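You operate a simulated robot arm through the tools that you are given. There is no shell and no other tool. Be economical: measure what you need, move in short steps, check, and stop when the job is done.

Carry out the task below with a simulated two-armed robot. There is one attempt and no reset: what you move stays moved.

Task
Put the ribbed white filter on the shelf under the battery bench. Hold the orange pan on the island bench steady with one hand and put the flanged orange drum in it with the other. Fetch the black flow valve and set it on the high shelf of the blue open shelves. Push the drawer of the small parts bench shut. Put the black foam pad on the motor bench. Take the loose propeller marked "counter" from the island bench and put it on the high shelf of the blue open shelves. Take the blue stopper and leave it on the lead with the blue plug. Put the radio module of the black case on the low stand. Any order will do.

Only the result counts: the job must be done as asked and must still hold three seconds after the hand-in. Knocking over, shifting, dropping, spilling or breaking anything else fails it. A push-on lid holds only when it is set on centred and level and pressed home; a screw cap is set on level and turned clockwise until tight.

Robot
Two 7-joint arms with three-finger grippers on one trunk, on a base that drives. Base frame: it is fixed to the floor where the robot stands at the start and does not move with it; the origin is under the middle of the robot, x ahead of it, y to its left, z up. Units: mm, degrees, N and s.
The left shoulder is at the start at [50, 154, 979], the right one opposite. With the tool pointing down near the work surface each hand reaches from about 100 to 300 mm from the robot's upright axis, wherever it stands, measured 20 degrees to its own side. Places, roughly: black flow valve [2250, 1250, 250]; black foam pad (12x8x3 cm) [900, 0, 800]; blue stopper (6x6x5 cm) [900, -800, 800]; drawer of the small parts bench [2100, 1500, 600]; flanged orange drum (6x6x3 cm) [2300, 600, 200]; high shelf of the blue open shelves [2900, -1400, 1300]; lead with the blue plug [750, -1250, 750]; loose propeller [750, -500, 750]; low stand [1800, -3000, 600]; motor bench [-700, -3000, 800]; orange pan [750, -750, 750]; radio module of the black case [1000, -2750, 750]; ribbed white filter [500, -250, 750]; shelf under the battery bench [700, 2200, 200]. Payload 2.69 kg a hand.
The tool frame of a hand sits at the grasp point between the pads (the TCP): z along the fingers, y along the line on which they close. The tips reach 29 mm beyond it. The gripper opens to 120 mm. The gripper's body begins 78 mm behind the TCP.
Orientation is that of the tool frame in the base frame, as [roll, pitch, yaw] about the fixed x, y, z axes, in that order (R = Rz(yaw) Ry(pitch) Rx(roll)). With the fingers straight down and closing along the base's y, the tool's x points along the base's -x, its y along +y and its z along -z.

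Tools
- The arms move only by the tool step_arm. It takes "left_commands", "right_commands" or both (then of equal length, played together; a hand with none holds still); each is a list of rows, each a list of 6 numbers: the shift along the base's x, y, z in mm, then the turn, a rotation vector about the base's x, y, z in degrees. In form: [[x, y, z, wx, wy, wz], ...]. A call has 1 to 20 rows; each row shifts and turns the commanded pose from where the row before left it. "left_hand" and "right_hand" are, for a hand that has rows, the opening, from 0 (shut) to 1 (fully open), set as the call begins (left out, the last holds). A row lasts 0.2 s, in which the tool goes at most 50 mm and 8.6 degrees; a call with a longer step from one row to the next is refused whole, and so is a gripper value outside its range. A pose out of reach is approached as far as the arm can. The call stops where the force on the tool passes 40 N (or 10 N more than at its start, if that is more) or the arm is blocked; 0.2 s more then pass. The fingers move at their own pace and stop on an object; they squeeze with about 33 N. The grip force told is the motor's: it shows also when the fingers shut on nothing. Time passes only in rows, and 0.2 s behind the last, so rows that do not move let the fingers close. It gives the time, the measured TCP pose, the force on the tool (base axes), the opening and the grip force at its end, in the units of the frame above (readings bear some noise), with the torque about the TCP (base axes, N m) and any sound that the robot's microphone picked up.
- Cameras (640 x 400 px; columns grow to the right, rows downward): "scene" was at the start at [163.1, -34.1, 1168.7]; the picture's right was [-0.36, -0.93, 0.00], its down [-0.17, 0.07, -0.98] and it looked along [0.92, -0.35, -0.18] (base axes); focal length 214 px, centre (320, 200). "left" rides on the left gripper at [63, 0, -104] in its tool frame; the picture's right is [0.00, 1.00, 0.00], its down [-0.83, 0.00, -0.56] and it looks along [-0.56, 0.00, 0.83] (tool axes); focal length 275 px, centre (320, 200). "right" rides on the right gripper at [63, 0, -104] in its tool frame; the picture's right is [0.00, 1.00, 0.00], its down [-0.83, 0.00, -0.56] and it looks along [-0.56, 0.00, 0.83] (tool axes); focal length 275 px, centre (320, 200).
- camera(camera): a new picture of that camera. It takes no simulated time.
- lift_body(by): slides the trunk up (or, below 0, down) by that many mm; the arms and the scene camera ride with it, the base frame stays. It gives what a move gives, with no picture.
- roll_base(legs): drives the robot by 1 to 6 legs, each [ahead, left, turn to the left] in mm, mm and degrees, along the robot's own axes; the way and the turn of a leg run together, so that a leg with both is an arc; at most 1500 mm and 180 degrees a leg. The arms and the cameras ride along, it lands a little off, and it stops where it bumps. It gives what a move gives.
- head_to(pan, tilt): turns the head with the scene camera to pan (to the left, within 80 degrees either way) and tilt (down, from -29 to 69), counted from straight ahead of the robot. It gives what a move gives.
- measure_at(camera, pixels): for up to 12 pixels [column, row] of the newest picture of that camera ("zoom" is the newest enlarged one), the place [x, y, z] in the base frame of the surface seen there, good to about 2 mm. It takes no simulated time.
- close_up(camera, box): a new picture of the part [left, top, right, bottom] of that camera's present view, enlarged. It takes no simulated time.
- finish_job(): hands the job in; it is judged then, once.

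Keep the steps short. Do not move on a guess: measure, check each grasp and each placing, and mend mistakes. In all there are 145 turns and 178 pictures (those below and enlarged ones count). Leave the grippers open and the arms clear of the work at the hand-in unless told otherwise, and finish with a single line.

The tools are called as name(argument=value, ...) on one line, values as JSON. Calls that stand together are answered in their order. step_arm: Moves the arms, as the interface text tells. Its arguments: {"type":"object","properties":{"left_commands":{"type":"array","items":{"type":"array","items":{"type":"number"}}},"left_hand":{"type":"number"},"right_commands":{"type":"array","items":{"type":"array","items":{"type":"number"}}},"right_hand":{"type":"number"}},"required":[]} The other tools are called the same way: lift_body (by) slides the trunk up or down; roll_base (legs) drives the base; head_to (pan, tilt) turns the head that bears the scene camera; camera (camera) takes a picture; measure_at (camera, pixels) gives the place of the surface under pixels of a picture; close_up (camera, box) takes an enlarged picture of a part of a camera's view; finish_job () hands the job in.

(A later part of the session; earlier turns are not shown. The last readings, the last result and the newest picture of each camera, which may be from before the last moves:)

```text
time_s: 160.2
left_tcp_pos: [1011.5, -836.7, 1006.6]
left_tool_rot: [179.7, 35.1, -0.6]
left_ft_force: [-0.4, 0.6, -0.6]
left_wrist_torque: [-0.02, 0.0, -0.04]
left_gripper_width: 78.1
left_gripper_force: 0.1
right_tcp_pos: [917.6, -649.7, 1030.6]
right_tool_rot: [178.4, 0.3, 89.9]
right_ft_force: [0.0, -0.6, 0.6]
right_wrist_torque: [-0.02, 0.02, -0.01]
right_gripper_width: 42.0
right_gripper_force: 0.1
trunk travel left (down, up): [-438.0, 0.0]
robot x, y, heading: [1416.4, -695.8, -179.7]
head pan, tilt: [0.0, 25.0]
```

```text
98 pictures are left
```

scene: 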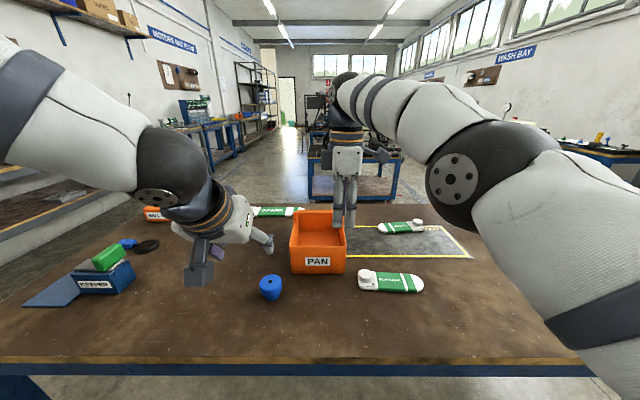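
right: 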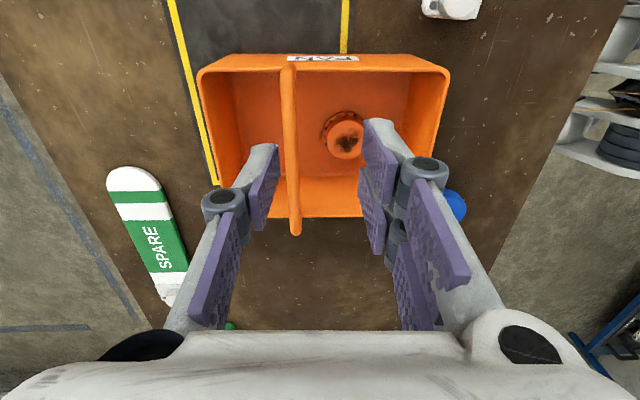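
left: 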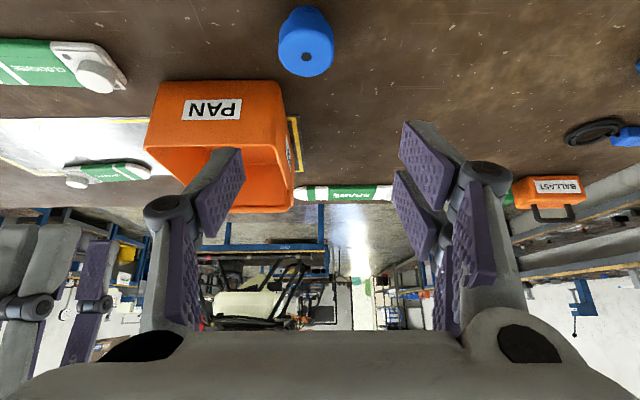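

measure_at(camera="left", pixels=[[305, 50], [281, 50], [331, 50], [305, 15], [305, 72], [306, 40], [593, 133], [575, 135], [610, 125], [626, 137], [592, 145], [592, 121]])

close_up(camera="left", box=[540, 90, 640, 170])

close_up(camera="scene", box=[80, 220, 180, 290])

measure_at(camera="zoom", pixels=[[425, 165], [360, 165], [490, 160], [425, 190], [425, 140], [300, 150], [340, 155], [425, 150]])

```text
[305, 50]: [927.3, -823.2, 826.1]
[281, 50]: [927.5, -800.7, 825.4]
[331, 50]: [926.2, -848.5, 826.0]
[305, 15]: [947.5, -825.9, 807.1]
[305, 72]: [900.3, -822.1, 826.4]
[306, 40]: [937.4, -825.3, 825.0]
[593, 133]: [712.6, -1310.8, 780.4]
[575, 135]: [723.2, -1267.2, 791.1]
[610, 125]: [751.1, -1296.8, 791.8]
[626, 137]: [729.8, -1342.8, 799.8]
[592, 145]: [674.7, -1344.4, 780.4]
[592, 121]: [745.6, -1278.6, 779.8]
```

```text
5.00 times, centred on (590, 130) of left
```

zoom: 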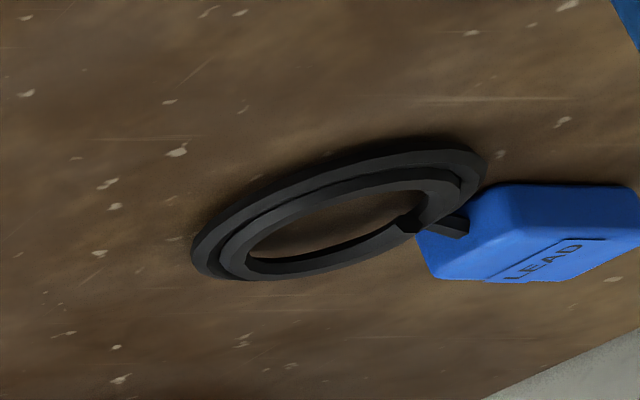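

```text
5.71 times, centred on (130, 255) of scene
```

zoom: 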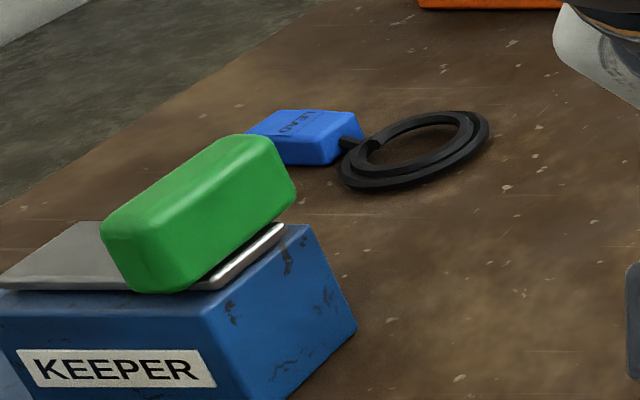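

```text
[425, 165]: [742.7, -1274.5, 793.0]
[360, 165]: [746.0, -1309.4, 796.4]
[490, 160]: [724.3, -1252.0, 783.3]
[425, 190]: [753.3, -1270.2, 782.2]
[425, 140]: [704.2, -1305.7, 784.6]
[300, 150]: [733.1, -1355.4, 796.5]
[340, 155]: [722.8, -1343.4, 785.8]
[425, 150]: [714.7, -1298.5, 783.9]
```

Close look at the stopper's shape.

close_up(camera="scene", box=[235, 260, 305, 310])

measure_at(camera="zoom", pixels=[[230, 180], [425, 180], [250, 330], [400, 330], [320, 335], [320, 270], [320, 140], [320, 230]])

```text
8.00 times, centred on (270, 285) of scene
```

zoom: 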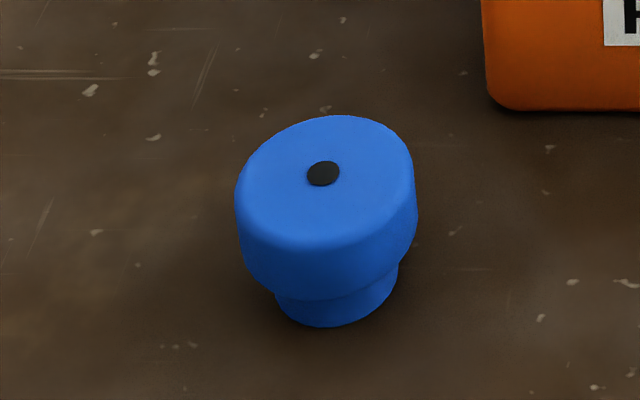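

```text
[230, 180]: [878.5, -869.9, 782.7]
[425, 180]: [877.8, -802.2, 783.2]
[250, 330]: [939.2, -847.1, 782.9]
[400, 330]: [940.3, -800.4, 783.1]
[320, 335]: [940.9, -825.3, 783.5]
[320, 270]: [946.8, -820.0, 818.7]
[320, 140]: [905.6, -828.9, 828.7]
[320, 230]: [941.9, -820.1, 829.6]
```

Stopper: head ∅≈58 (z 800–830), neck ∅≈40, centre ≈(922,−824). The lead's blue plug has a flat top and will carry it. I make the left tool vertical and move above the stopper.

step_arm(left_commands=[[-12, 2, -10, 0, -7, 0], [-12, 2, -15, 0, -7, 0], [-15, 3, -20, 0, -7, 0], [-15, 3, -20, 0, -7, 0], [-15, 3, -20, 0, -7, 0], [-15, 0, -20, 0, 0, 0]], left_hand=0.75)

camera(camera="left")

```text
time_s: 161.6
left_tcp_pos: [927.3, -824.0, 901.8]
left_tool_rot: [-179.9, 0.0, -0.6]
left_ft_force: [-1.2, -0.1, 0.0]
left_wrist_torque: [-0.01, 0.0, 0.0]
left_gripper_width: 89.9
left_gripper_force: 0.1
right_tcp_pos: [915.6, -649.4, 1030.8]
right_tool_rot: [178.3, 0.3, 89.9]
right_ft_force: [0.4, 0.9, 0.0]
right_wrist_torque: [-0.01, 0.0, 0.02]
right_gripper_width: 42.0
right_gripper_force: 0.0
trunk travel left (down, up): [-438.0, 0.0]
robot x, y, heading: [1417.0, -698.3, -179.8]
head pan, tilt: [0.0, 25.0]
```

```text
94 pictures are left
```

left: 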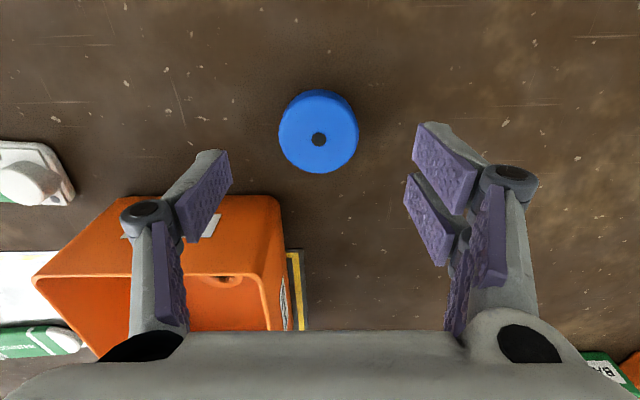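

measure_at(camera="left", pixels=[[319, 130], [282, 132], [357, 132], [319, 95], [319, 168]])

```text
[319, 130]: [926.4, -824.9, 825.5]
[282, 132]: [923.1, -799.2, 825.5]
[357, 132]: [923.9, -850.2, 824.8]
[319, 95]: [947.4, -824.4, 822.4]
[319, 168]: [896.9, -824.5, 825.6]
```

Centre (923,−825). I descend to z≈829 and grip.

step_arm(left_commands=[[-4, -1, -25, 0, 0, 0], [0, 0, -25, 0, 0, 0], [0, 0, -22, 0, 0, 0]])

step_arm(left_commands=[[0, 0, 0, 0, 0, 0], [0, 0, 0, 0, 0, 0]], left_hand=0)

step_arm(left_commands=[[0, 0, 20, 0, 0, 0], [0, 0, 40, 0, 0, 0], [0, 0, 40, 0, 0, 0], [0, 0, 40, 0, 0, 0]])

camera(camera="left")

```text
time_s: 162.4
left_tcp_pos: [922.6, -824.5, 829.9]
left_tool_rot: [180.0, 0.0, -0.5]
left_ft_force: [-0.5, 0.1, -0.7]
left_wrist_torque: [0.03, -0.02, 0.0]
left_gripper_width: 89.9
left_gripper_force: 0.0
right_tcp_pos: [916.7, -649.7, 1030.4]
right_tool_rot: [178.3, 0.3, 90.0]
right_ft_force: [0.7, 0.4, -0.5]
right_wrist_torque: [0.01, 0.01, 0.0]
right_gripper_width: 41.8
right_gripper_force: 0.0
trunk travel left (down, up): [-438.0, 0.0]
robot x, y, heading: [1417.0, -693.9, -179.7]
head pan, tilt: [0.0, 25.0]
```

```text
time_s: 163.0
left_tcp_pos: [923.6, -825.8, 831.4]
left_tool_rot: [179.9, 0.2, -0.6]
left_ft_force: [-0.4, 0.6, 1.8]
left_wrist_torque: [0.11, -0.01, 0.0]
left_gripper_width: 54.4
left_gripper_force: 33.3
right_tcp_pos: [916.6, -648.9, 1030.8]
right_tool_rot: [178.4, 0.4, 90.0]
right_ft_force: [0.3, 0.2, 0.9]
right_wrist_torque: [-0.01, 0.03, 0.05]
right_gripper_width: 42.4
right_gripper_force: 0.0
trunk travel left (down, up): [-438.0, 0.0]
robot x, y, heading: [1414.5, -697.9, -180.0]
head pan, tilt: [0.0, 25.0]
```

```text
time_s: 164.0
left_tcp_pos: [923.0, -828.4, 970.0]
left_tool_rot: [-180.0, 0.1, -0.5]
left_ft_force: [-0.3, -0.6, -0.7]
left_wrist_torque: [-0.02, -0.03, 0.03]
left_gripper_width: 54.4
left_gripper_force: 32.9
right_tcp_pos: [917.3, -650.7, 1031.4]
right_tool_rot: [178.5, 0.3, 89.9]
right_ft_force: [0.4, 0.2, 0.5]
right_wrist_torque: [0.01, -0.01, 0.0]
right_gripper_width: 42.0
right_gripper_force: 0.0
trunk travel left (down, up): [-438.0, 0.0]
robot x, y, heading: [1417.0, -696.8, -179.9]
head pan, tilt: [0.0, 25.0]
```

```text
93 pictures are left
```

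left: 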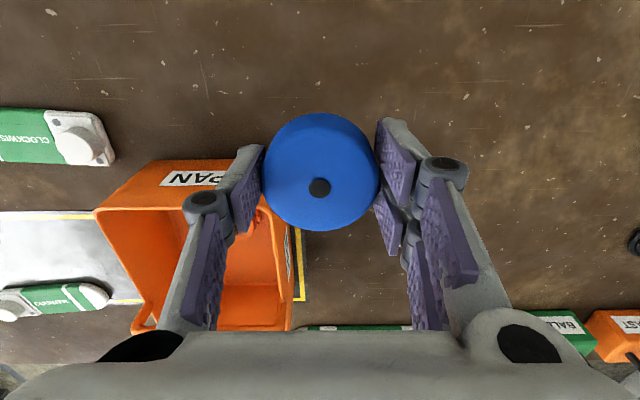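

Stopper held (54 mm). I raise it a little and drive left 520 and ahead ~150 to bring it near the lead's plug.

step_arm(left_commands=[[0, 0, 30, 0, 0, 0]], right_commands=[[0, 0, 30, 0, 0, 0]])

roll_base(legs=[[0, 515, 0], [170, 0, 0]])

camera(camera="left")

camera(camera="scene")

```text
time_s: 164.4
left_tcp_pos: [923.6, -826.8, 1003.4]
left_tool_rot: [180.0, 0.2, -0.6]
left_ft_force: [0.5, -0.2, 0.2]
left_wrist_torque: [0.02, 0.0, 0.01]
left_gripper_width: 54.4
left_gripper_force: 32.6
right_tcp_pos: [926.2, -648.2, 1059.4]
right_tool_rot: [178.5, 0.2, 89.8]
right_ft_force: [0.3, -0.8, -0.4]
right_wrist_torque: [0.0, 0.05, -0.01]
right_gripper_width: 42.3
right_gripper_force: 0.1
right hand out of reach, approached as far as the arm can: row 1
trunk travel left (down, up): [-438.0, 0.0]
robot x, y, heading: [1414.3, -697.4, -180.0]
head pan, tilt: [0.0, 25.0]
```

```text
time_s: 170.0
left_tcp_pos: [749.6, -1351.0, 1000.0]
left_tool_rot: [-180.0, 0.1, -1.1]
left_ft_force: [-0.6, 0.2, -0.6]
left_wrist_torque: [0.0, -0.08, 0.02]
left_gripper_width: 54.3
left_gripper_force: 32.8
right_tcp_pos: [755.1, -1172.0, 1057.2]
right_tool_rot: [178.3, 0.2, 89.4]
right_ft_force: [0.3, -0.2, -0.5]
right_wrist_torque: [0.02, -0.01, -0.01]
right_gripper_width: 42.0
right_gripper_force: 0.0
trunk travel left (down, up): [-438.0, 0.0]
robot x, y, heading: [1246.2, -1226.8, 179.3]
head pan, tilt: [0.0, 25.0]
```

```text
92 pictures are left
```

left: 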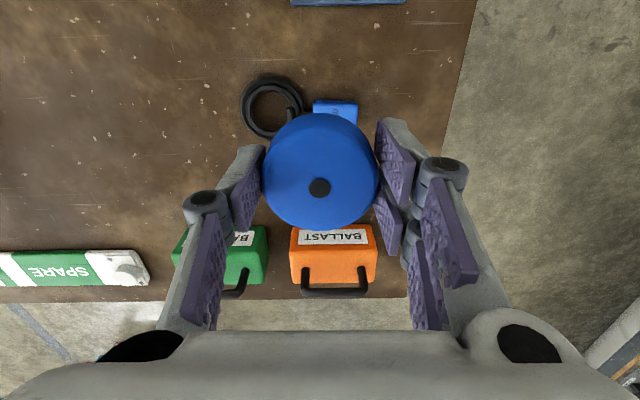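

```text
91 pictures are left
```

scene: 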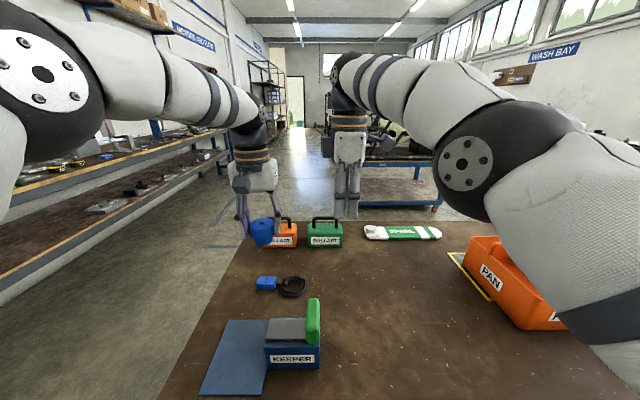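

close_up(camera="scene", box=[240, 265, 320, 315])

measure_at(camera="zoom", pixels=[[210, 130], [150, 100], [275, 105], [140, 165], [270, 165], [210, 95], [210, 165], [420, 175], [420, 120], [520, 175], [420, 240], [330, 175]])

measure_at(camera="left", pixels=[[318, 104], [354, 104], [336, 108], [272, 82], [246, 108], [298, 120], [272, 133], [272, 108]])

```text
8.00 times, centred on (280, 290) of scene
```

zoom: 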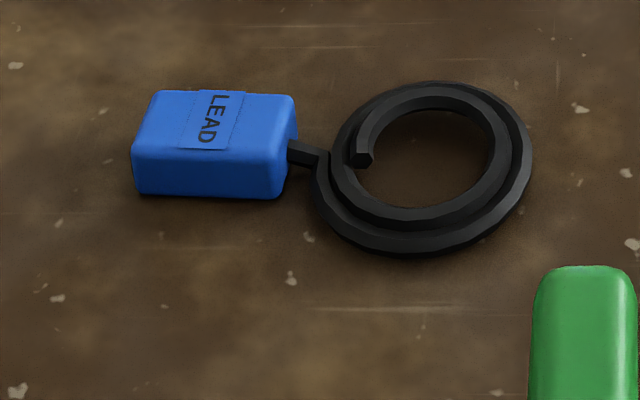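

```text
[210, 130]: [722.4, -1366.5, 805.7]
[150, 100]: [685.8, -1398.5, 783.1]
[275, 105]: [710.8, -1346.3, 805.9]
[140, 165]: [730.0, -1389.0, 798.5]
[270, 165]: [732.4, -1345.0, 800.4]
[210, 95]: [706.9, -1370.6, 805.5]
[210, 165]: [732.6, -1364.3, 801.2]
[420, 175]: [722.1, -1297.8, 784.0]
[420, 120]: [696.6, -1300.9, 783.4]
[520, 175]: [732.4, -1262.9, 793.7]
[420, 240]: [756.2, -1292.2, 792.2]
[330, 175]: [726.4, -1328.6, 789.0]
```

```text
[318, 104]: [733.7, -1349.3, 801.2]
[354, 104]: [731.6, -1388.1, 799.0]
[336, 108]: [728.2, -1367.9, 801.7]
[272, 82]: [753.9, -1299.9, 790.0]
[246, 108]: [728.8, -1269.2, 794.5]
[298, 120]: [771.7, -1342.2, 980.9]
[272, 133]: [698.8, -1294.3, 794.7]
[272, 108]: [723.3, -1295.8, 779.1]
```

Plug top: x 703–734, y −1391…−1341, z 806; centre (718,−1366). I move above it and lower to z≈862.

step_arm(left_commands=[[-16, -8, -30, 0, 0, 0], [-15, -7, -35, 0, 0, 0], [0, 0, -35, 0, 0, 0], [0, 0, -30, 0, 0, 0]])

close_up(camera="scene", box=[200, 215, 340, 315])

```text
time_s: 171.0
left_tcp_pos: [719.0, -1365.8, 870.5]
left_tool_rot: [-179.9, 0.1, -1.1]
left_ft_force: [0.2, 0.4, -1.1]
left_wrist_torque: [-0.01, 0.02, 0.0]
left_gripper_width: 54.3
left_gripper_force: 33.3
right_tcp_pos: [753.9, -1171.0, 1057.2]
right_tool_rot: [178.4, 0.3, 89.4]
right_ft_force: [-0.2, -0.1, -0.3]
right_wrist_torque: [-0.01, 0.0, 0.0]
right_gripper_width: 42.0
right_gripper_force: 0.0
trunk travel left (down, up): [-438.0, 0.0]
robot x, y, heading: [1248.8, -1225.0, 179.7]
head pan, tilt: [0.0, 25.0]
```

```text
4.00 times, centred on (270, 265) of scene
```

zoom: 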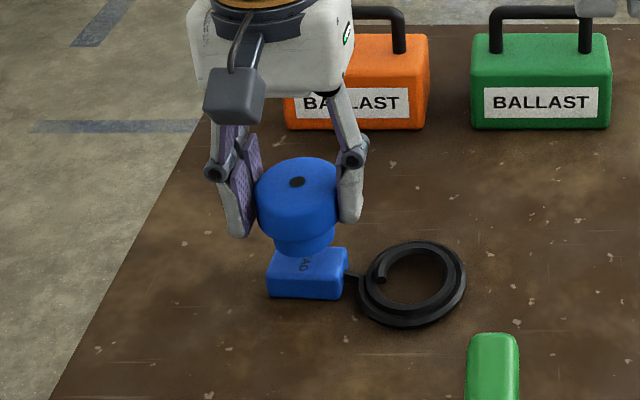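

Aligned over the plug. I lower the last ~16 mm in small steps.

step_arm(left_commands=[[0, 0, -6, 0, 0, 0], [0, 0, -4, 0, 0, 0], [0, 0, -3, 0, 0, 0]])

step_arm(left_commands=[[0, 0, -2, 0, 0, 0], [0, 0, -1, 0, 0, 0], [0, 0, -1, 0, 0, 0]])

```text
time_s: 171.8
left_tcp_pos: [718.2, -1364.4, 858.2]
left_tool_rot: [180.0, 0.1, -1.1]
left_ft_force: [0.7, -0.3, -1.0]
left_wrist_torque: [0.0, 0.0, 0.0]
left_gripper_width: 54.3
left_gripper_force: 32.3
right_tcp_pos: [754.9, -1171.7, 1058.0]
right_tool_rot: [178.4, 0.3, 89.4]
right_ft_force: [-0.4, 0.5, 0.4]
right_wrist_torque: [0.02, 0.03, -0.02]
right_gripper_width: 41.8
right_gripper_force: 0.0
trunk travel left (down, up): [-438.0, 0.0]
robot x, y, heading: [1248.7, -1226.4, 179.7]
head pan, tilt: [0.0, 25.0]
```

```text
time_s: 172.6
left_tcp_pos: [720.0, -1365.5, 854.1]
left_tool_rot: [-180.0, 0.1, -1.1]
left_ft_force: [-0.3, 0.1, -0.7]
left_wrist_torque: [0.02, -0.04, 0.0]
left_gripper_width: 54.6
left_gripper_force: 32.2
right_tcp_pos: [755.8, -1171.9, 1056.7]
right_tool_rot: [178.5, 0.2, 89.3]
right_ft_force: [0.5, -0.2, 0.2]
right_wrist_torque: [0.02, 0.01, 0.03]
right_gripper_width: 41.7
right_gripper_force: 0.0
trunk travel left (down, up): [-438.0, 0.0]
robot x, y, heading: [1245.2, -1224.2, 179.4]
head pan, tilt: [0.0, 25.0]
```

step_arm(left_commands=[[0, 0, -1, 0, 0, 0], [0, 0, -1, 0, 0, 0], [0, 0, 0, 0, 0, 0]])

close_up(camera="scene", box=[230, 240, 320, 305])

```text
time_s: 173.4
left_tcp_pos: [719.1, -1366.3, 852.5]
left_tool_rot: [180.0, 0.1, -1.1]
left_ft_force: [0.1, 0.0, -1.0]
left_wrist_torque: [-0.01, -0.01, -0.02]
left_gripper_width: 54.2
left_gripper_force: 33.6
right_tcp_pos: [754.7, -1171.5, 1057.0]
right_tool_rot: [178.5, 0.3, 89.4]
right_ft_force: [-0.3, -0.2, -0.1]
right_wrist_torque: [0.0, -0.01, 0.03]
right_gripper_width: 42.1
right_gripper_force: 0.2
trunk travel left (down, up): [-438.0, 0.0]
robot x, y, heading: [1247.3, -1226.7, 179.9]
head pan, tilt: [0.0, 25.0]
```

```text
6.15 times, centred on (275, 272) of scene
```

zoom: 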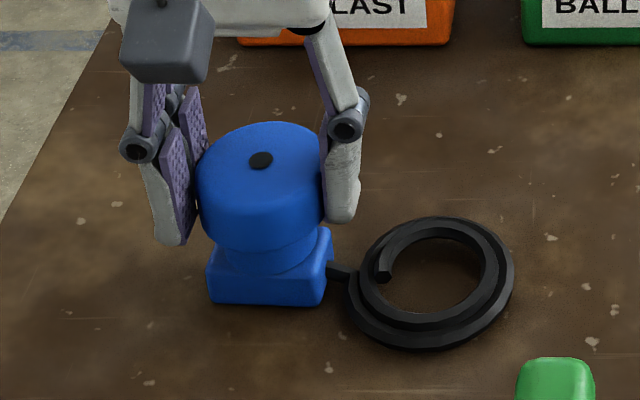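

Very close; one more small lowering until contact.

step_arm(left_commands=[[0, 0, -1, 0, 0, 0], [0, 0, -1, 0, 0, 0]])

```text
time_s: 174.0
left_tcp_pos: [719.3, -1365.6, 852.6]
left_tool_rot: [-180.0, 0.4, -1.1]
left_ft_force: [-0.6, 1.7, 8.7]
left_wrist_torque: [0.13, -0.07, -0.01]
left_gripper_width: 54.6
left_gripper_force: 33.5
right_tcp_pos: [755.6, -1171.1, 1057.6]
right_tool_rot: [178.5, 0.3, 89.3]
right_ft_force: [0.3, -0.1, -0.5]
right_wrist_torque: [0.01, -0.01, 0.04]
right_gripper_width: 42.1
right_gripper_force: 0.1
trunk travel left (down, up): [-438.0, 0.0]
robot x, y, heading: [1247.1, -1226.0, 179.6]
head pan, tilt: [0.0, 25.0]
```

Contact (8.7 N). I release, raise straight up and check.

step_arm(left_commands=[[0, 0, 0, 0, 0, 0], [0, 0, 0, 0, 0, 0], [0, 0, 0, 0, 0, 0]], left_hand=0.7)

step_arm(left_commands=[[0, 0, 20, 0, 0, 0], [0, 0, 40, 0, 0, 0], [0, 0, 45, 0, 0, 0], [0, 0, 40, 0, 0, 0]])

close_up(camera="scene", box=[230, 220, 330, 305])

```text
time_s: 174.8
left_tcp_pos: [718.5, -1366.5, 850.3]
left_tool_rot: [-180.0, 0.2, -1.1]
left_ft_force: [0.1, -0.8, 0.2]
left_wrist_torque: [-0.03, -0.03, 0.01]
left_gripper_width: 84.0
left_gripper_force: 0.1
right_tcp_pos: [753.4, -1172.6, 1055.6]
right_tool_rot: [178.3, 0.2, 89.4]
right_ft_force: [0.4, 0.2, -0.3]
right_wrist_torque: [0.0, 0.03, -0.01]
right_gripper_width: 42.0
right_gripper_force: 0.0
trunk travel left (down, up): [-438.0, 0.0]
robot x, y, heading: [1248.5, -1226.0, 179.7]
head pan, tilt: [0.0, 25.0]
```

```text
time_s: 175.8
left_tcp_pos: [719.2, -1362.7, 995.2]
left_tool_rot: [-179.9, 0.3, -1.1]
left_ft_force: [0.6, 0.1, 0.5]
left_wrist_torque: [-0.02, 0.02, 0.0]
left_gripper_width: 84.0
left_gripper_force: 0.1
right_tcp_pos: [756.0, -1172.0, 1057.0]
right_tool_rot: [178.3, 0.3, 89.5]
right_ft_force: [0.1, 0.3, 0.8]
right_wrist_torque: [0.01, 0.04, 0.04]
right_gripper_width: 42.1
right_gripper_force: 0.1
trunk travel left (down, up): [-438.0, 0.0]
robot x, y, heading: [1246.4, -1223.0, 179.8]
head pan, tilt: [0.0, 25.0]
```

```text
4.71 times, centred on (280, 262) of scene
```

zoom: 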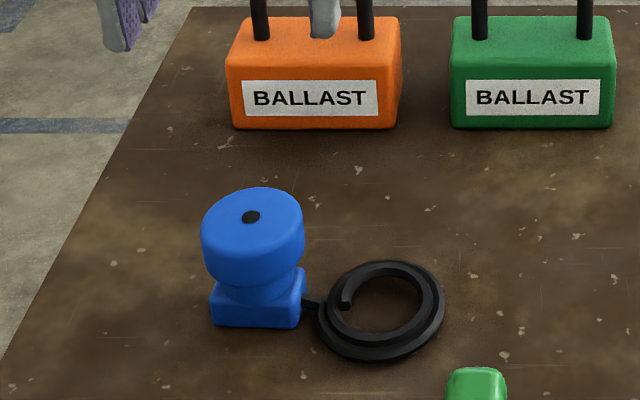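

Stopper rests on the lead's plug. Next the COUNTER propeller: I drive right 800 mm so the right hand (already turned 90°) lines up with it.

roll_base(legs=[[-20, 0, 0.3], [0, -800, 0]])

step_arm(right_commands=[[-25, 0, -20, 0, 0, 0], [-25, 0, -20, 0, 0, 0], [-25, 0, -20, 0, 0, 0], [-25, 0, -20, 0, 0, 0]], right_hand=0.7)

camera(camera="right")

```text
time_s: 182.8
left_tcp_pos: [741.1, -559.9, 994.2]
left_tool_rot: [-179.9, 0.2, -1.2]
left_ft_force: [-1.6, -0.1, -0.3]
left_wrist_torque: [-0.02, -0.03, 0.01]
left_gripper_width: 84.1
left_gripper_force: 0.1
right_tcp_pos: [778.6, -369.6, 1056.6]
right_tool_rot: [178.4, 0.2, 89.2]
right_ft_force: [-0.5, 0.6, 1.2]
right_wrist_torque: [-0.04, 0.02, -0.02]
right_gripper_width: 42.1
right_gripper_force: 0.1
trunk travel left (down, up): [-438.0, 0.0]
robot x, y, heading: [1270.5, -418.4, 179.6]
head pan, tilt: [0.0, 25.0]
```

```text
time_s: 183.8
left_tcp_pos: [742.4, -558.4, 994.0]
left_tool_rot: [180.0, 0.2, -1.1]
left_ft_force: [0.8, -0.6, -0.3]
left_wrist_torque: [0.02, 0.01, -0.02]
left_gripper_width: 84.0
left_gripper_force: 0.0
right_tcp_pos: [759.1, -357.9, 1010.8]
right_tool_rot: [178.5, 0.3, 89.2]
right_ft_force: [-0.3, -0.7, 0.7]
right_wrist_torque: [-0.02, 0.02, -0.04]
right_gripper_width: 84.0
right_gripper_force: 0.0
right hand out of reach, approached as far as the arm can: row 1, 2, 3, 4
trunk travel left (down, up): [-438.0, 0.0]
robot x, y, heading: [1269.5, -422.9, 179.4]
head pan, tilt: [0.0, 25.0]
```

```text
86 pictures are left
```

right: 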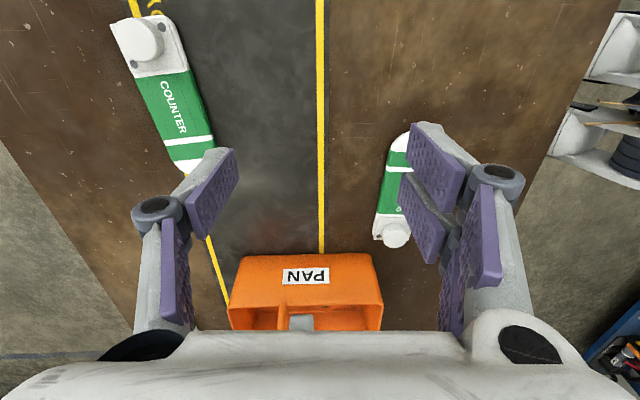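

From this side the turned hand cannot reach far enough; the propeller is easier from the near side, which is also on the way to the motor bench. So first I get the foam pad from this side with the right hand (already closing along x).

roll_base(legs=[[-150, 0, 0.4], [0, -375, 0]])

camera(camera="right")

```text
time_s: 188.2
left_tcp_pos: [891.1, -190.3, 994.1]
left_tool_rot: [-180.0, 0.1, -0.1]
left_ft_force: [0.5, 0.1, -0.1]
left_wrist_torque: [-0.02, 0.0, 0.0]
left_gripper_width: 84.0
left_gripper_force: 0.1
right_tcp_pos: [904.5, 10.5, 1007.9]
right_tool_rot: [178.5, 0.4, 90.2]
right_ft_force: [0.1, -0.3, 0.3]
right_wrist_torque: [-0.04, -0.02, 0.01]
right_gripper_width: 84.0
right_gripper_force: 0.1
trunk travel left (down, up): [-438.0, 0.0]
robot x, y, heading: [1416.8, -45.3, -179.4]
head pan, tilt: [0.0, 25.0]
```

```text
85 pictures are left
```

right: 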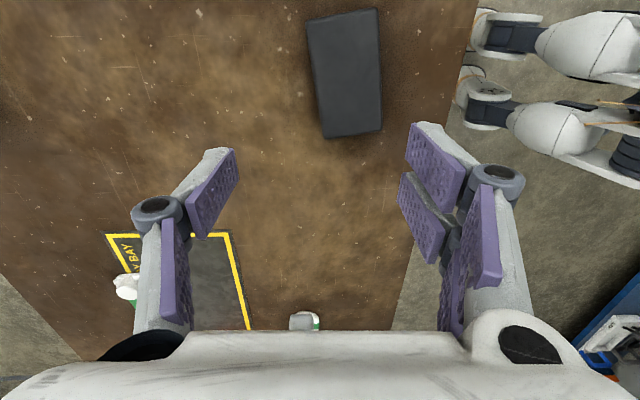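

measure_at(camera="right", pixels=[[311, 22], [374, 12], [330, 134], [379, 126], [345, 75], [325, 75], [376, 75]])

```text
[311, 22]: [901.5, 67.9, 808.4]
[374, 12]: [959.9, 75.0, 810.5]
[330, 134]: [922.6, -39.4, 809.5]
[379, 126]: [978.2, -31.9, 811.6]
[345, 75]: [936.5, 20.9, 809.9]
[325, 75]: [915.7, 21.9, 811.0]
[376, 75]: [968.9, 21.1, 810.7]
```

Pad centre ≈(941,18), ~58 mm wide, turned ~9°. I back up 37 mm, turn the tool +9°, and descend.

roll_base(legs=[[-37, -7, 0]])

step_arm(right_commands=[[0, 0, -30, 0, 0, 4.5], [0, 0, -35, 0, 0, 4.5], [0, 0, -35, 0, 0, 0], [0, 0, -30, 0, 0, 0]], right_hand=0.75)

camera(camera="right")

```text
time_s: 189.1
left_tcp_pos: [928.5, -184.4, 994.2]
left_tool_rot: [180.0, 0.0, -0.1]
left_ft_force: [-0.2, 0.8, 0.8]
left_wrist_torque: [0.0, 0.06, -0.03]
left_gripper_width: 83.9
left_gripper_force: 0.1
right_tcp_pos: [942.9, 17.1, 1008.3]
right_tool_rot: [178.4, 0.3, 90.3]
right_ft_force: [0.4, 0.0, -0.3]
right_wrist_torque: [0.01, 0.01, -0.02]
right_gripper_width: 83.9
right_gripper_force: 0.0
trunk travel left (down, up): [-438.0, 0.0]
robot x, y, heading: [1456.7, -38.4, -179.4]
head pan, tilt: [0.0, 25.0]
```

```text
time_s: 190.1
left_tcp_pos: [928.2, -184.3, 993.6]
left_tool_rot: [180.0, 0.1, -0.2]
left_ft_force: [0.2, 0.4, -0.5]
left_wrist_torque: [0.02, -0.02, -0.01]
left_gripper_width: 84.1
left_gripper_force: 0.0
right_tcp_pos: [943.2, 16.9, 879.6]
right_tool_rot: [178.4, 0.3, 99.2]
right_ft_force: [-0.4, -0.1, 0.1]
right_wrist_torque: [0.02, 0.02, -0.01]
right_gripper_width: 89.8
right_gripper_force: 0.1
trunk travel left (down, up): [-438.0, 0.0]
robot x, y, heading: [1451.3, -40.5, -179.8]
head pan, tilt: [0.0, 25.0]
```

```text
84 pictures are left
```

right: 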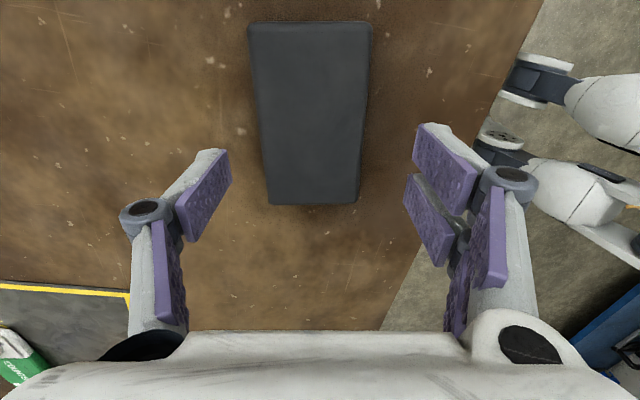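

Aligned. Lower to z≈815 and grip.

step_arm(right_commands=[[-2, 0, -25, 0, 0, 0], [-1, 0, -25, 0, 0, 0], [0, 0, -14, 0, 0, 0]])

step_arm(right_commands=[[0, 0, 0, 0, 0, 0], [0, 0, 0, 0, 0, 0], [0, 0, 0, 0, 0, 0]], right_hand=0)

step_arm(right_commands=[[0, 0, 20, 0, 0, 0], [0, 0, 40, 0, 0, 0], [0, 0, 40, 0, 0, 0], [0, 0, 40, 0, 0, 0]])

camera(camera="right")

```text
time_s: 190.9
left_tcp_pos: [929.1, -183.7, 994.4]
left_tool_rot: [180.0, 0.1, -0.2]
left_ft_force: [0.3, -0.3, -0.8]
left_wrist_torque: [0.0, 0.03, 0.0]
left_gripper_width: 84.1
left_gripper_force: 0.1
right_tcp_pos: [939.3, 17.8, 814.2]
right_tool_rot: [178.4, 0.3, 99.3]
right_ft_force: [0.1, -0.8, 0.0]
right_wrist_torque: [-0.02, 0.01, -0.02]
right_gripper_width: 90.1
right_gripper_force: 0.1
trunk travel left (down, up): [-438.0, 0.0]
robot x, y, heading: [1449.7, -38.6, -179.5]
head pan, tilt: [0.0, 25.0]
```

```text
time_s: 191.7
left_tcp_pos: [928.2, -183.3, 994.6]
left_tool_rot: [-180.0, 0.3, -0.2]
left_ft_force: [0.0, 0.7, -0.6]
left_wrist_torque: [0.0, 0.03, 0.02]
left_gripper_width: 84.4
left_gripper_force: 0.1
right_tcp_pos: [939.3, 17.8, 815.9]
right_tool_rot: [178.5, 0.3, 99.1]
right_ft_force: [-0.5, -0.5, 4.0]
right_wrist_torque: [0.03, 0.08, 0.04]
right_gripper_width: 68.6
right_gripper_force: 32.6
trunk travel left (down, up): [-438.0, 0.0]
robot x, y, heading: [1450.2, -40.2, -179.7]
head pan, tilt: [0.0, 25.0]
```

```text
time_s: 192.7
left_tcp_pos: [929.5, -183.0, 995.8]
left_tool_rot: [-179.9, 0.2, -0.1]
left_ft_force: [0.3, 0.4, 0.3]
left_wrist_torque: [-0.05, 0.0, 0.04]
left_gripper_width: 84.0
left_gripper_force: 0.1
right_tcp_pos: [940.8, 17.3, 955.1]
right_tool_rot: [178.4, 0.2, 99.1]
right_ft_force: [-0.1, 0.3, 0.1]
right_wrist_torque: [0.02, 0.02, 0.0]
right_gripper_width: 68.7
right_gripper_force: 32.9
trunk travel left (down, up): [-438.0, 0.0]
robot x, y, heading: [1456.0, -41.0, -179.4]
head pan, tilt: [0.0, 25.0]
```

```text
83 pictures are left
```

right: 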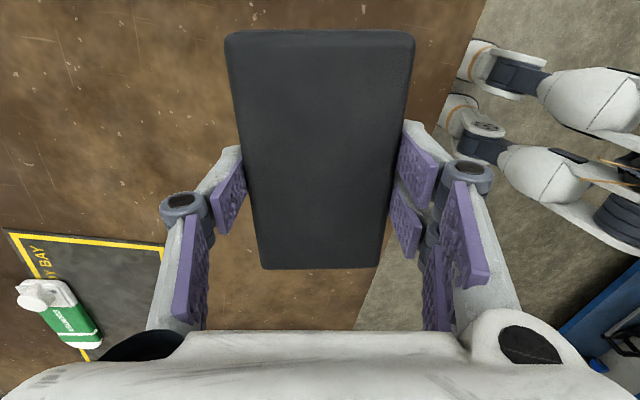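

Pad held (68.7 mm). I drive around the island's +y end to the near side and face it again.

roll_base(legs=[[-150, 0, 0], [0, -1150, 0], [1000, 0, 0], [850, 0, 0], [0, 0, 180]])

```text
time_s: 218.9
left_tcp_pos: [251.7, 1239.2, 993.9]
left_tool_rot: [-180.0, 0.1, 178.9]
left_ft_force: [0.7, 0.0, 0.0]
left_wrist_torque: [0.01, 0.0, 0.04]
left_gripper_width: 84.0
left_gripper_force: 0.0
right_tcp_pos: [238.9, 1035.9, 954.5]
right_tool_rot: [178.3, 0.3, -81.7]
right_ft_force: [0.7, 0.0, -0.6]
right_wrist_torque: [-0.01, 0.01, -0.03]
right_gripper_width: 68.4
right_gripper_force: 33.3
trunk travel left (down, up): [-438.0, 0.0]
robot x, y, heading: [-273.8, 1099.5, -0.5]
head pan, tilt: [0.0, 25.0]
```

Now I drive to the propeller on the near side and turn the left tool by −90° so it closes along x.

roll_base(legs=[[0, -1000, 0.5], [0, -600, 0], [230, 0, 0]])

step_arm(left_commands=[[0, 0, 0, 0, 0, -8.2], [0, 0, 0, 0, 0, -8.2], [0, 0, 0, 0, 0, -8.2], [0, 0, 0, 0, 0, -8.2], [0, 0, 0, 0, 0, -8.2], [0, 0, 0, 0, 0, -8.2], [0, 0, 0, 0, 0, -8.2], [0, 0, 0, 0, 0, -8.2], [0, 0, 0, 0, 0, -8.2], [0, 0, 0, 0, 0, -8.2], [0, 0, 0, 0, 0, -7]])

camera(camera="left")

```text
time_s: 232.9
left_tcp_pos: [491.3, -340.1, 994.2]
left_tool_rot: [-179.9, 0.1, 179.5]
left_ft_force: [-0.1, 0.5, 0.3]
left_wrist_torque: [-0.03, 0.03, 0.02]
left_gripper_width: 84.0
left_gripper_force: 0.0
right_tcp_pos: [479.3, -542.6, 953.4]
right_tool_rot: [178.4, 0.3, -81.1]
right_ft_force: [-0.3, -0.7, -0.4]
right_wrist_torque: [0.02, 0.04, 0.03]
right_gripper_width: 68.2
right_gripper_force: 33.2
trunk travel left (down, up): [-438.0, 0.0]
robot x, y, heading: [-37.0, -485.7, 0.1]
head pan, tilt: [0.0, 25.0]
```

```text
time_s: 235.3
left_tcp_pos: [490.5, -339.4, 995.7]
left_tool_rot: [-179.8, 0.1, 90.4]
left_ft_force: [0.4, -0.5, -0.3]
left_wrist_torque: [0.0, -0.01, 0.04]
left_gripper_width: 83.9
left_gripper_force: 0.0
right_tcp_pos: [478.0, -541.7, 954.8]
right_tool_rot: [178.4, 0.3, -81.0]
right_ft_force: [-0.8, 0.0, 0.0]
right_wrist_torque: [-0.03, -0.01, 0.01]
right_gripper_width: 68.3
right_gripper_force: 32.6
trunk travel left (down, up): [-438.0, 0.0]
robot x, y, heading: [-36.4, -481.7, 0.0]
head pan, tilt: [0.0, 25.0]
```

```text
82 pictures are left
```

left: 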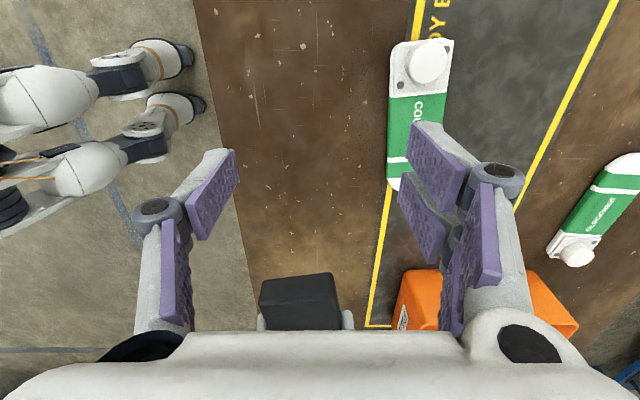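

measure_at(camera="left", pixels=[[391, 100], [446, 90], [389, 130], [441, 110], [400, 183], [427, 65], [395, 48], [452, 42], [418, 105], [408, 150]])

```text
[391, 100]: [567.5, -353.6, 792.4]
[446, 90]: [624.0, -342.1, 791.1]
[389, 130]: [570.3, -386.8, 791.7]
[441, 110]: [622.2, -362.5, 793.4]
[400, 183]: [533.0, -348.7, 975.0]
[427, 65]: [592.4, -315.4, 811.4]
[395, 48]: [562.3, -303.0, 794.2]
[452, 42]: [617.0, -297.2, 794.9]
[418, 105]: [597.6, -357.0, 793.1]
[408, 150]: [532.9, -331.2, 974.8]
```

Blade width x 568–624, ~5° turned. I move the base +106/−28 mm, turn the tool 5°, and lower.

roll_base(legs=[[106, -28, 0]])

step_arm(left_commands=[[0, 0, -30, 0, 0, 5], [0, 0, -35, 0, 0, 0], [0, 0, -35, 0, 0, 0], [0, 0, -20, 0, 0, 0]])

camera(camera="left")

measure_at(camera="left", pixels=[[320, 60], [320, 100], [320, 140], [290, 100], [350, 100]])

```text
time_s: 236.4
left_tcp_pos: [597.3, -368.4, 993.9]
left_tool_rot: [179.9, 0.1, 90.5]
left_ft_force: [0.1, 0.6, -0.6]
left_wrist_torque: [0.02, 0.02, -0.01]
left_gripper_width: 83.9
left_gripper_force: 0.0
right_tcp_pos: [584.0, -570.7, 954.0]
right_tool_rot: [178.3, 0.3, -81.1]
right_ft_force: [0.4, -0.2, -1.1]
right_wrist_torque: [-0.01, 0.03, 0.0]
right_gripper_width: 68.5
right_gripper_force: 33.0
trunk travel left (down, up): [-438.0, 0.0]
robot x, y, heading: [71.3, -509.9, 0.3]
head pan, tilt: [0.0, 25.0]
```

```text
time_s: 237.4
left_tcp_pos: [597.8, -366.7, 874.7]
left_tool_rot: [180.0, 0.1, 95.5]
left_ft_force: [-0.1, 0.4, 0.5]
left_wrist_torque: [0.02, 0.0, -0.01]
left_gripper_width: 83.9
left_gripper_force: 0.0
right_tcp_pos: [584.5, -569.6, 954.2]
right_tool_rot: [178.5, 0.2, -81.1]
right_ft_force: [0.1, -0.5, 0.3]
right_wrist_torque: [-0.01, -0.01, -0.02]
right_gripper_width: 68.4
right_gripper_force: 33.0
trunk travel left (down, up): [-438.0, 0.0]
robot x, y, heading: [69.3, -506.9, 0.1]
head pan, tilt: [0.0, 25.0]
```

```text
81 pictures are left
```

left: 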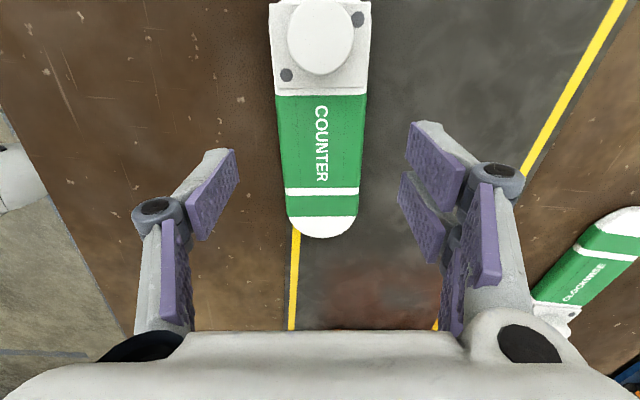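

```text
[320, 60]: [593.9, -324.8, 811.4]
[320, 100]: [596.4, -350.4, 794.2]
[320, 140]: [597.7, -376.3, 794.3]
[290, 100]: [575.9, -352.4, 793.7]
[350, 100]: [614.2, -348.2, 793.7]
```

Aligned. Lower to z≈813 and grip.

step_arm(left_commands=[[-1, 0, -25, 0, 0, 0], [0, 0, -25, 0, 0, 0], [0, 0, -11, 0, 0, 0]])

step_arm(left_commands=[[0, 0, 0, 0, 0, 0], [0, 0, 0, 0, 0, 0], [0, 0, 0, 0, 0, 0]], left_hand=0)

step_arm(left_commands=[[0, 0, 20, 0, 0, 0], [0, 0, 40, 0, 0, 0], [0, 0, 40, 0, 0, 0], [0, 0, 40, 0, 0, 0]])

camera(camera="left")

```text
time_s: 238.2
left_tcp_pos: [596.3, -368.5, 812.0]
left_tool_rot: [-179.9, 0.0, 95.6]
left_ft_force: [-0.5, -0.1, 0.4]
left_wrist_torque: [-0.01, 0.0, 0.01]
left_gripper_width: 83.8
left_gripper_force: 0.0
right_tcp_pos: [585.7, -568.4, 953.9]
right_tool_rot: [178.4, 0.4, -81.1]
right_ft_force: [-0.7, 0.4, 0.2]
right_wrist_torque: [0.02, 0.02, -0.02]
right_gripper_width: 68.6
right_gripper_force: 33.0
trunk travel left (down, up): [-438.0, 0.0]
robot x, y, heading: [70.9, -510.5, 0.2]
head pan, tilt: [0.0, 25.0]
```

```text
time_s: 239.1
left_tcp_pos: [597.1, -367.7, 813.6]
left_tool_rot: [-180.0, 0.1, 95.5]
left_ft_force: [0.6, 0.0, 1.2]
left_wrist_torque: [0.05, -0.1, 0.02]
left_gripper_width: 59.3
left_gripper_force: 32.8
right_tcp_pos: [584.1, -570.6, 953.7]
right_tool_rot: [178.4, 0.3, -81.1]
right_ft_force: [0.2, 0.3, 0.3]
right_wrist_torque: [-0.01, -0.02, -0.01]
right_gripper_width: 68.3
right_gripper_force: 32.6
trunk travel left (down, up): [-438.0, 0.0]
robot x, y, heading: [70.3, -508.8, 0.4]
head pan, tilt: [0.0, 25.0]
```

```text
time_s: 240.1
left_tcp_pos: [592.4, -367.8, 951.4]
left_tool_rot: [-180.0, 0.1, 95.5]
left_ft_force: [-0.9, -0.3, 0.1]
left_wrist_torque: [0.04, -0.03, -0.01]
left_gripper_width: 59.4
left_gripper_force: 32.8
right_tcp_pos: [585.4, -571.0, 955.0]
right_tool_rot: [178.5, 0.4, -81.1]
right_ft_force: [0.4, -0.1, 0.6]
right_wrist_torque: [-0.01, -0.03, -0.02]
right_gripper_width: 68.4
right_gripper_force: 33.3
trunk travel left (down, up): [-438.0, 0.0]
robot x, y, heading: [73.9, -506.0, 0.1]
head pan, tilt: [0.0, 25.0]
```

```text
80 pictures are left
```

left: 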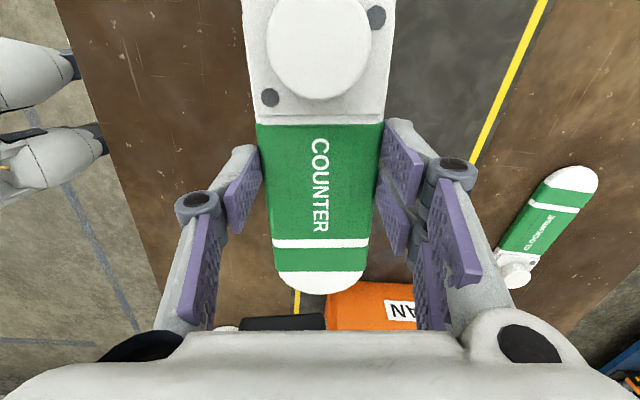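

Propeller held (59 mm). I back off, turn right to face −y and look toward the motor bench.

roll_base(legs=[[-330, 0, 0], [0, 0, -90]])

head_to(pan=0, tilt=15)

camera(camera="scene")

```text
time_s: 246.0
left_tcp_pos: [-109.8, -1029.9, 950.4]
left_tool_rot: [-180.0, 0.0, 6.4]
left_ft_force: [0.0, -0.2, -1.1]
left_wrist_torque: [0.0, 0.03, 0.02]
left_gripper_width: 59.3
left_gripper_force: 32.8
right_tcp_pos: [-311.9, -1025.2, 954.1]
right_tool_rot: [178.3, 0.3, -170.2]
right_ft_force: [-0.7, -0.3, -0.1]
right_wrist_torque: [-0.03, 0.04, 0.0]
right_gripper_width: 68.4
right_gripper_force: 32.7
trunk travel left (down, up): [-438.0, 0.0]
robot x, y, heading: [-259.8, -510.1, -89.0]
head pan, tilt: [0.0, 25.0]
```

```text
time_s: 246.7
left_tcp_pos: [-110.5, -1029.9, 951.5]
left_tool_rot: [-180.0, 0.0, 6.4]
left_ft_force: [0.0, -0.8, -0.6]
left_wrist_torque: [-0.04, 0.02, -0.01]
left_gripper_width: 59.2
left_gripper_force: 32.8
right_tcp_pos: [-312.4, -1024.8, 954.0]
right_tool_rot: [178.5, 0.3, -170.2]
right_ft_force: [-0.8, -0.5, 0.2]
right_wrist_torque: [0.04, 0.01, -0.02]
right_gripper_width: 68.3
right_gripper_force: 32.9
trunk travel left (down, up): [-438.0, 0.0]
robot x, y, heading: [-262.4, -510.5, -88.8]
head pan, tilt: [0.0, 15.0]
```

```text
79 pictures are left
```

scene: 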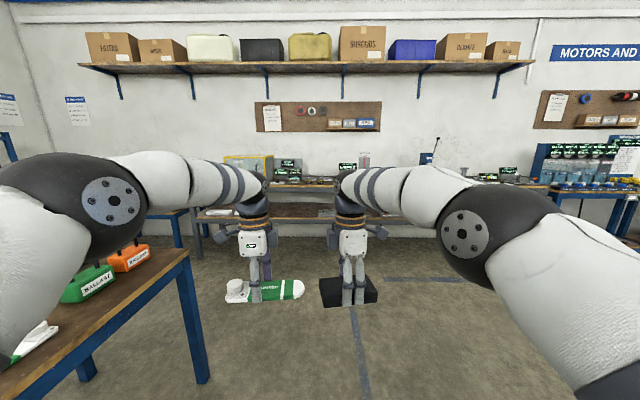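

close_up(camera="scene", box=[150, 90, 640, 270])

measure_at(camera="scene", pixels=[[400, 185], [300, 186], [520, 186], [590, 190], [225, 190], [215, 215], [250, 170], [320, 215], [600, 60], [175, 212], [480, 180], [550, 160]])

```text
1.31 times, centred on (395, 180) of scene
```

zoom: 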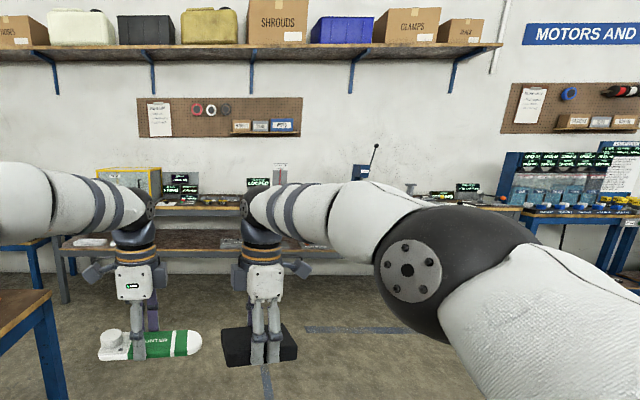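

```text
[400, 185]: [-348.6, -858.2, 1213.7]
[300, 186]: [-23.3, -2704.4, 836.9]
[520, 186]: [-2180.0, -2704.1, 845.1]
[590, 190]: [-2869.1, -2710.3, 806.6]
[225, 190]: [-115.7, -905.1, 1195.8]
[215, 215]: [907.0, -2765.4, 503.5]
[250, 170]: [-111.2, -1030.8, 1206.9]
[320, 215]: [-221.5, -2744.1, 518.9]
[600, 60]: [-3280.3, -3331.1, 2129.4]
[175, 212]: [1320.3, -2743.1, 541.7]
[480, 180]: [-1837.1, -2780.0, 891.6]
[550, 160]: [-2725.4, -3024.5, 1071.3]
```

The long grey bench (front y=−2704, top z≈840, x from ~900 to −2200) is the motor bench. I drive closer to find a free spot.

roll_base(legs=[[1250, 0, -1.2]])

head_to(pan=0, tilt=22)

camera(camera="scene")

camera(camera="right")

```text
time_s: 253.0
left_tcp_pos: [-105.3, -2274.0, 950.5]
left_tool_rot: [180.0, 0.1, 5.5]
left_ft_force: [-0.1, -1.1, -1.1]
left_wrist_torque: [0.0, -0.03, -0.01]
left_gripper_width: 59.3
left_gripper_force: 33.0
right_tcp_pos: [-306.5, -2264.0, 953.3]
right_tool_rot: [178.3, 0.4, -171.0]
right_ft_force: [0.4, 0.6, -0.3]
right_wrist_torque: [0.04, -0.02, 0.0]
right_gripper_width: 68.6
right_gripper_force: 32.3
trunk travel left (down, up): [-438.0, 0.0]
robot x, y, heading: [-246.1, -1751.6, -90.0]
head pan, tilt: [0.0, 15.0]
```

```text
time_s: 253.7
left_tcp_pos: [-103.8, -2273.5, 950.7]
left_tool_rot: [180.0, 0.1, 5.5]
left_ft_force: [-0.7, -0.1, -0.8]
left_wrist_torque: [0.0, -0.05, 0.0]
left_gripper_width: 59.3
left_gripper_force: 33.0
right_tcp_pos: [-306.2, -2264.2, 953.4]
right_tool_rot: [178.4, 0.3, -171.0]
right_ft_force: [0.4, 0.3, 0.0]
right_wrist_torque: [0.01, 0.01, -0.02]
right_gripper_width: 68.7
right_gripper_force: 32.5
trunk travel left (down, up): [-438.0, 0.0]
robot x, y, heading: [-241.4, -1750.7, -89.6]
head pan, tilt: [0.0, 22.0]
```

```text
77 pictures are left
```

scene: 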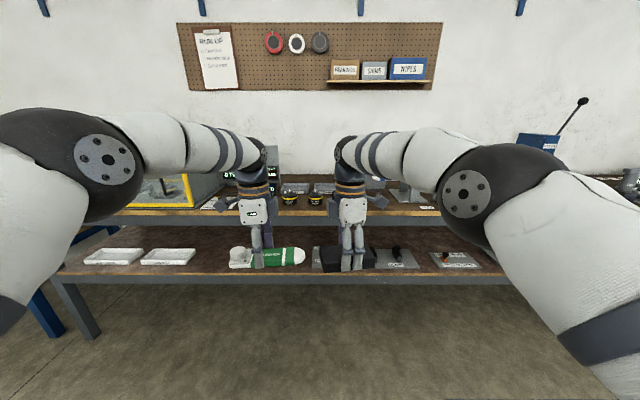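

```text
76 pictures are left
```

right: 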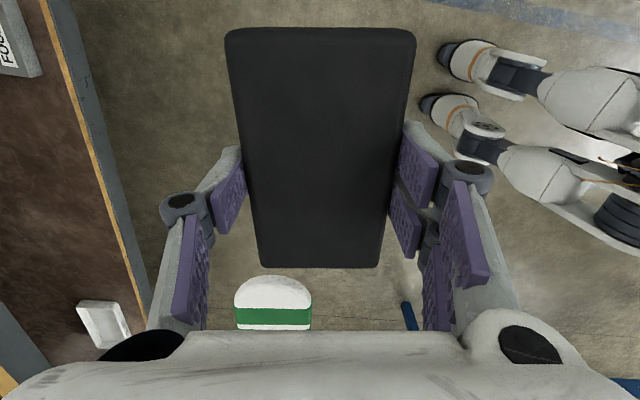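

close_up(camera="scene", box=[180, 140, 500, 240])

measure_at(camera="scene", pixels=[[300, 212], [300, 205], [220, 205], [410, 205], [400, 195], [425, 207], [290, 200], [317, 201], [395, 255], [155, 200], [210, 200], [330, 190]])

```text
2.00 times, centred on (340, 190) of scene
```

zoom: 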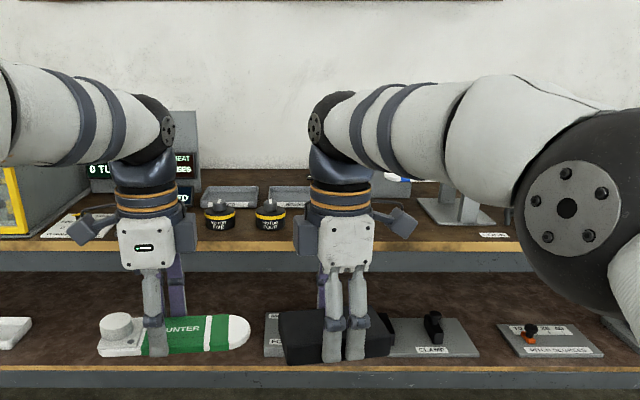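

```text
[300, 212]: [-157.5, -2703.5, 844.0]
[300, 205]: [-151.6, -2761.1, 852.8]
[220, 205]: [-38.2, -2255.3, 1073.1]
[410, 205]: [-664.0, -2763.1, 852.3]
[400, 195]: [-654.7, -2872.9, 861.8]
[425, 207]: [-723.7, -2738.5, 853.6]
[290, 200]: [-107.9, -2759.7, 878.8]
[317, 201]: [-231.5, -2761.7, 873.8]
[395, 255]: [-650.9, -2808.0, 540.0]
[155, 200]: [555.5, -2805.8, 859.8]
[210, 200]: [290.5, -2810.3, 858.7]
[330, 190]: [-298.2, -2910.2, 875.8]
```

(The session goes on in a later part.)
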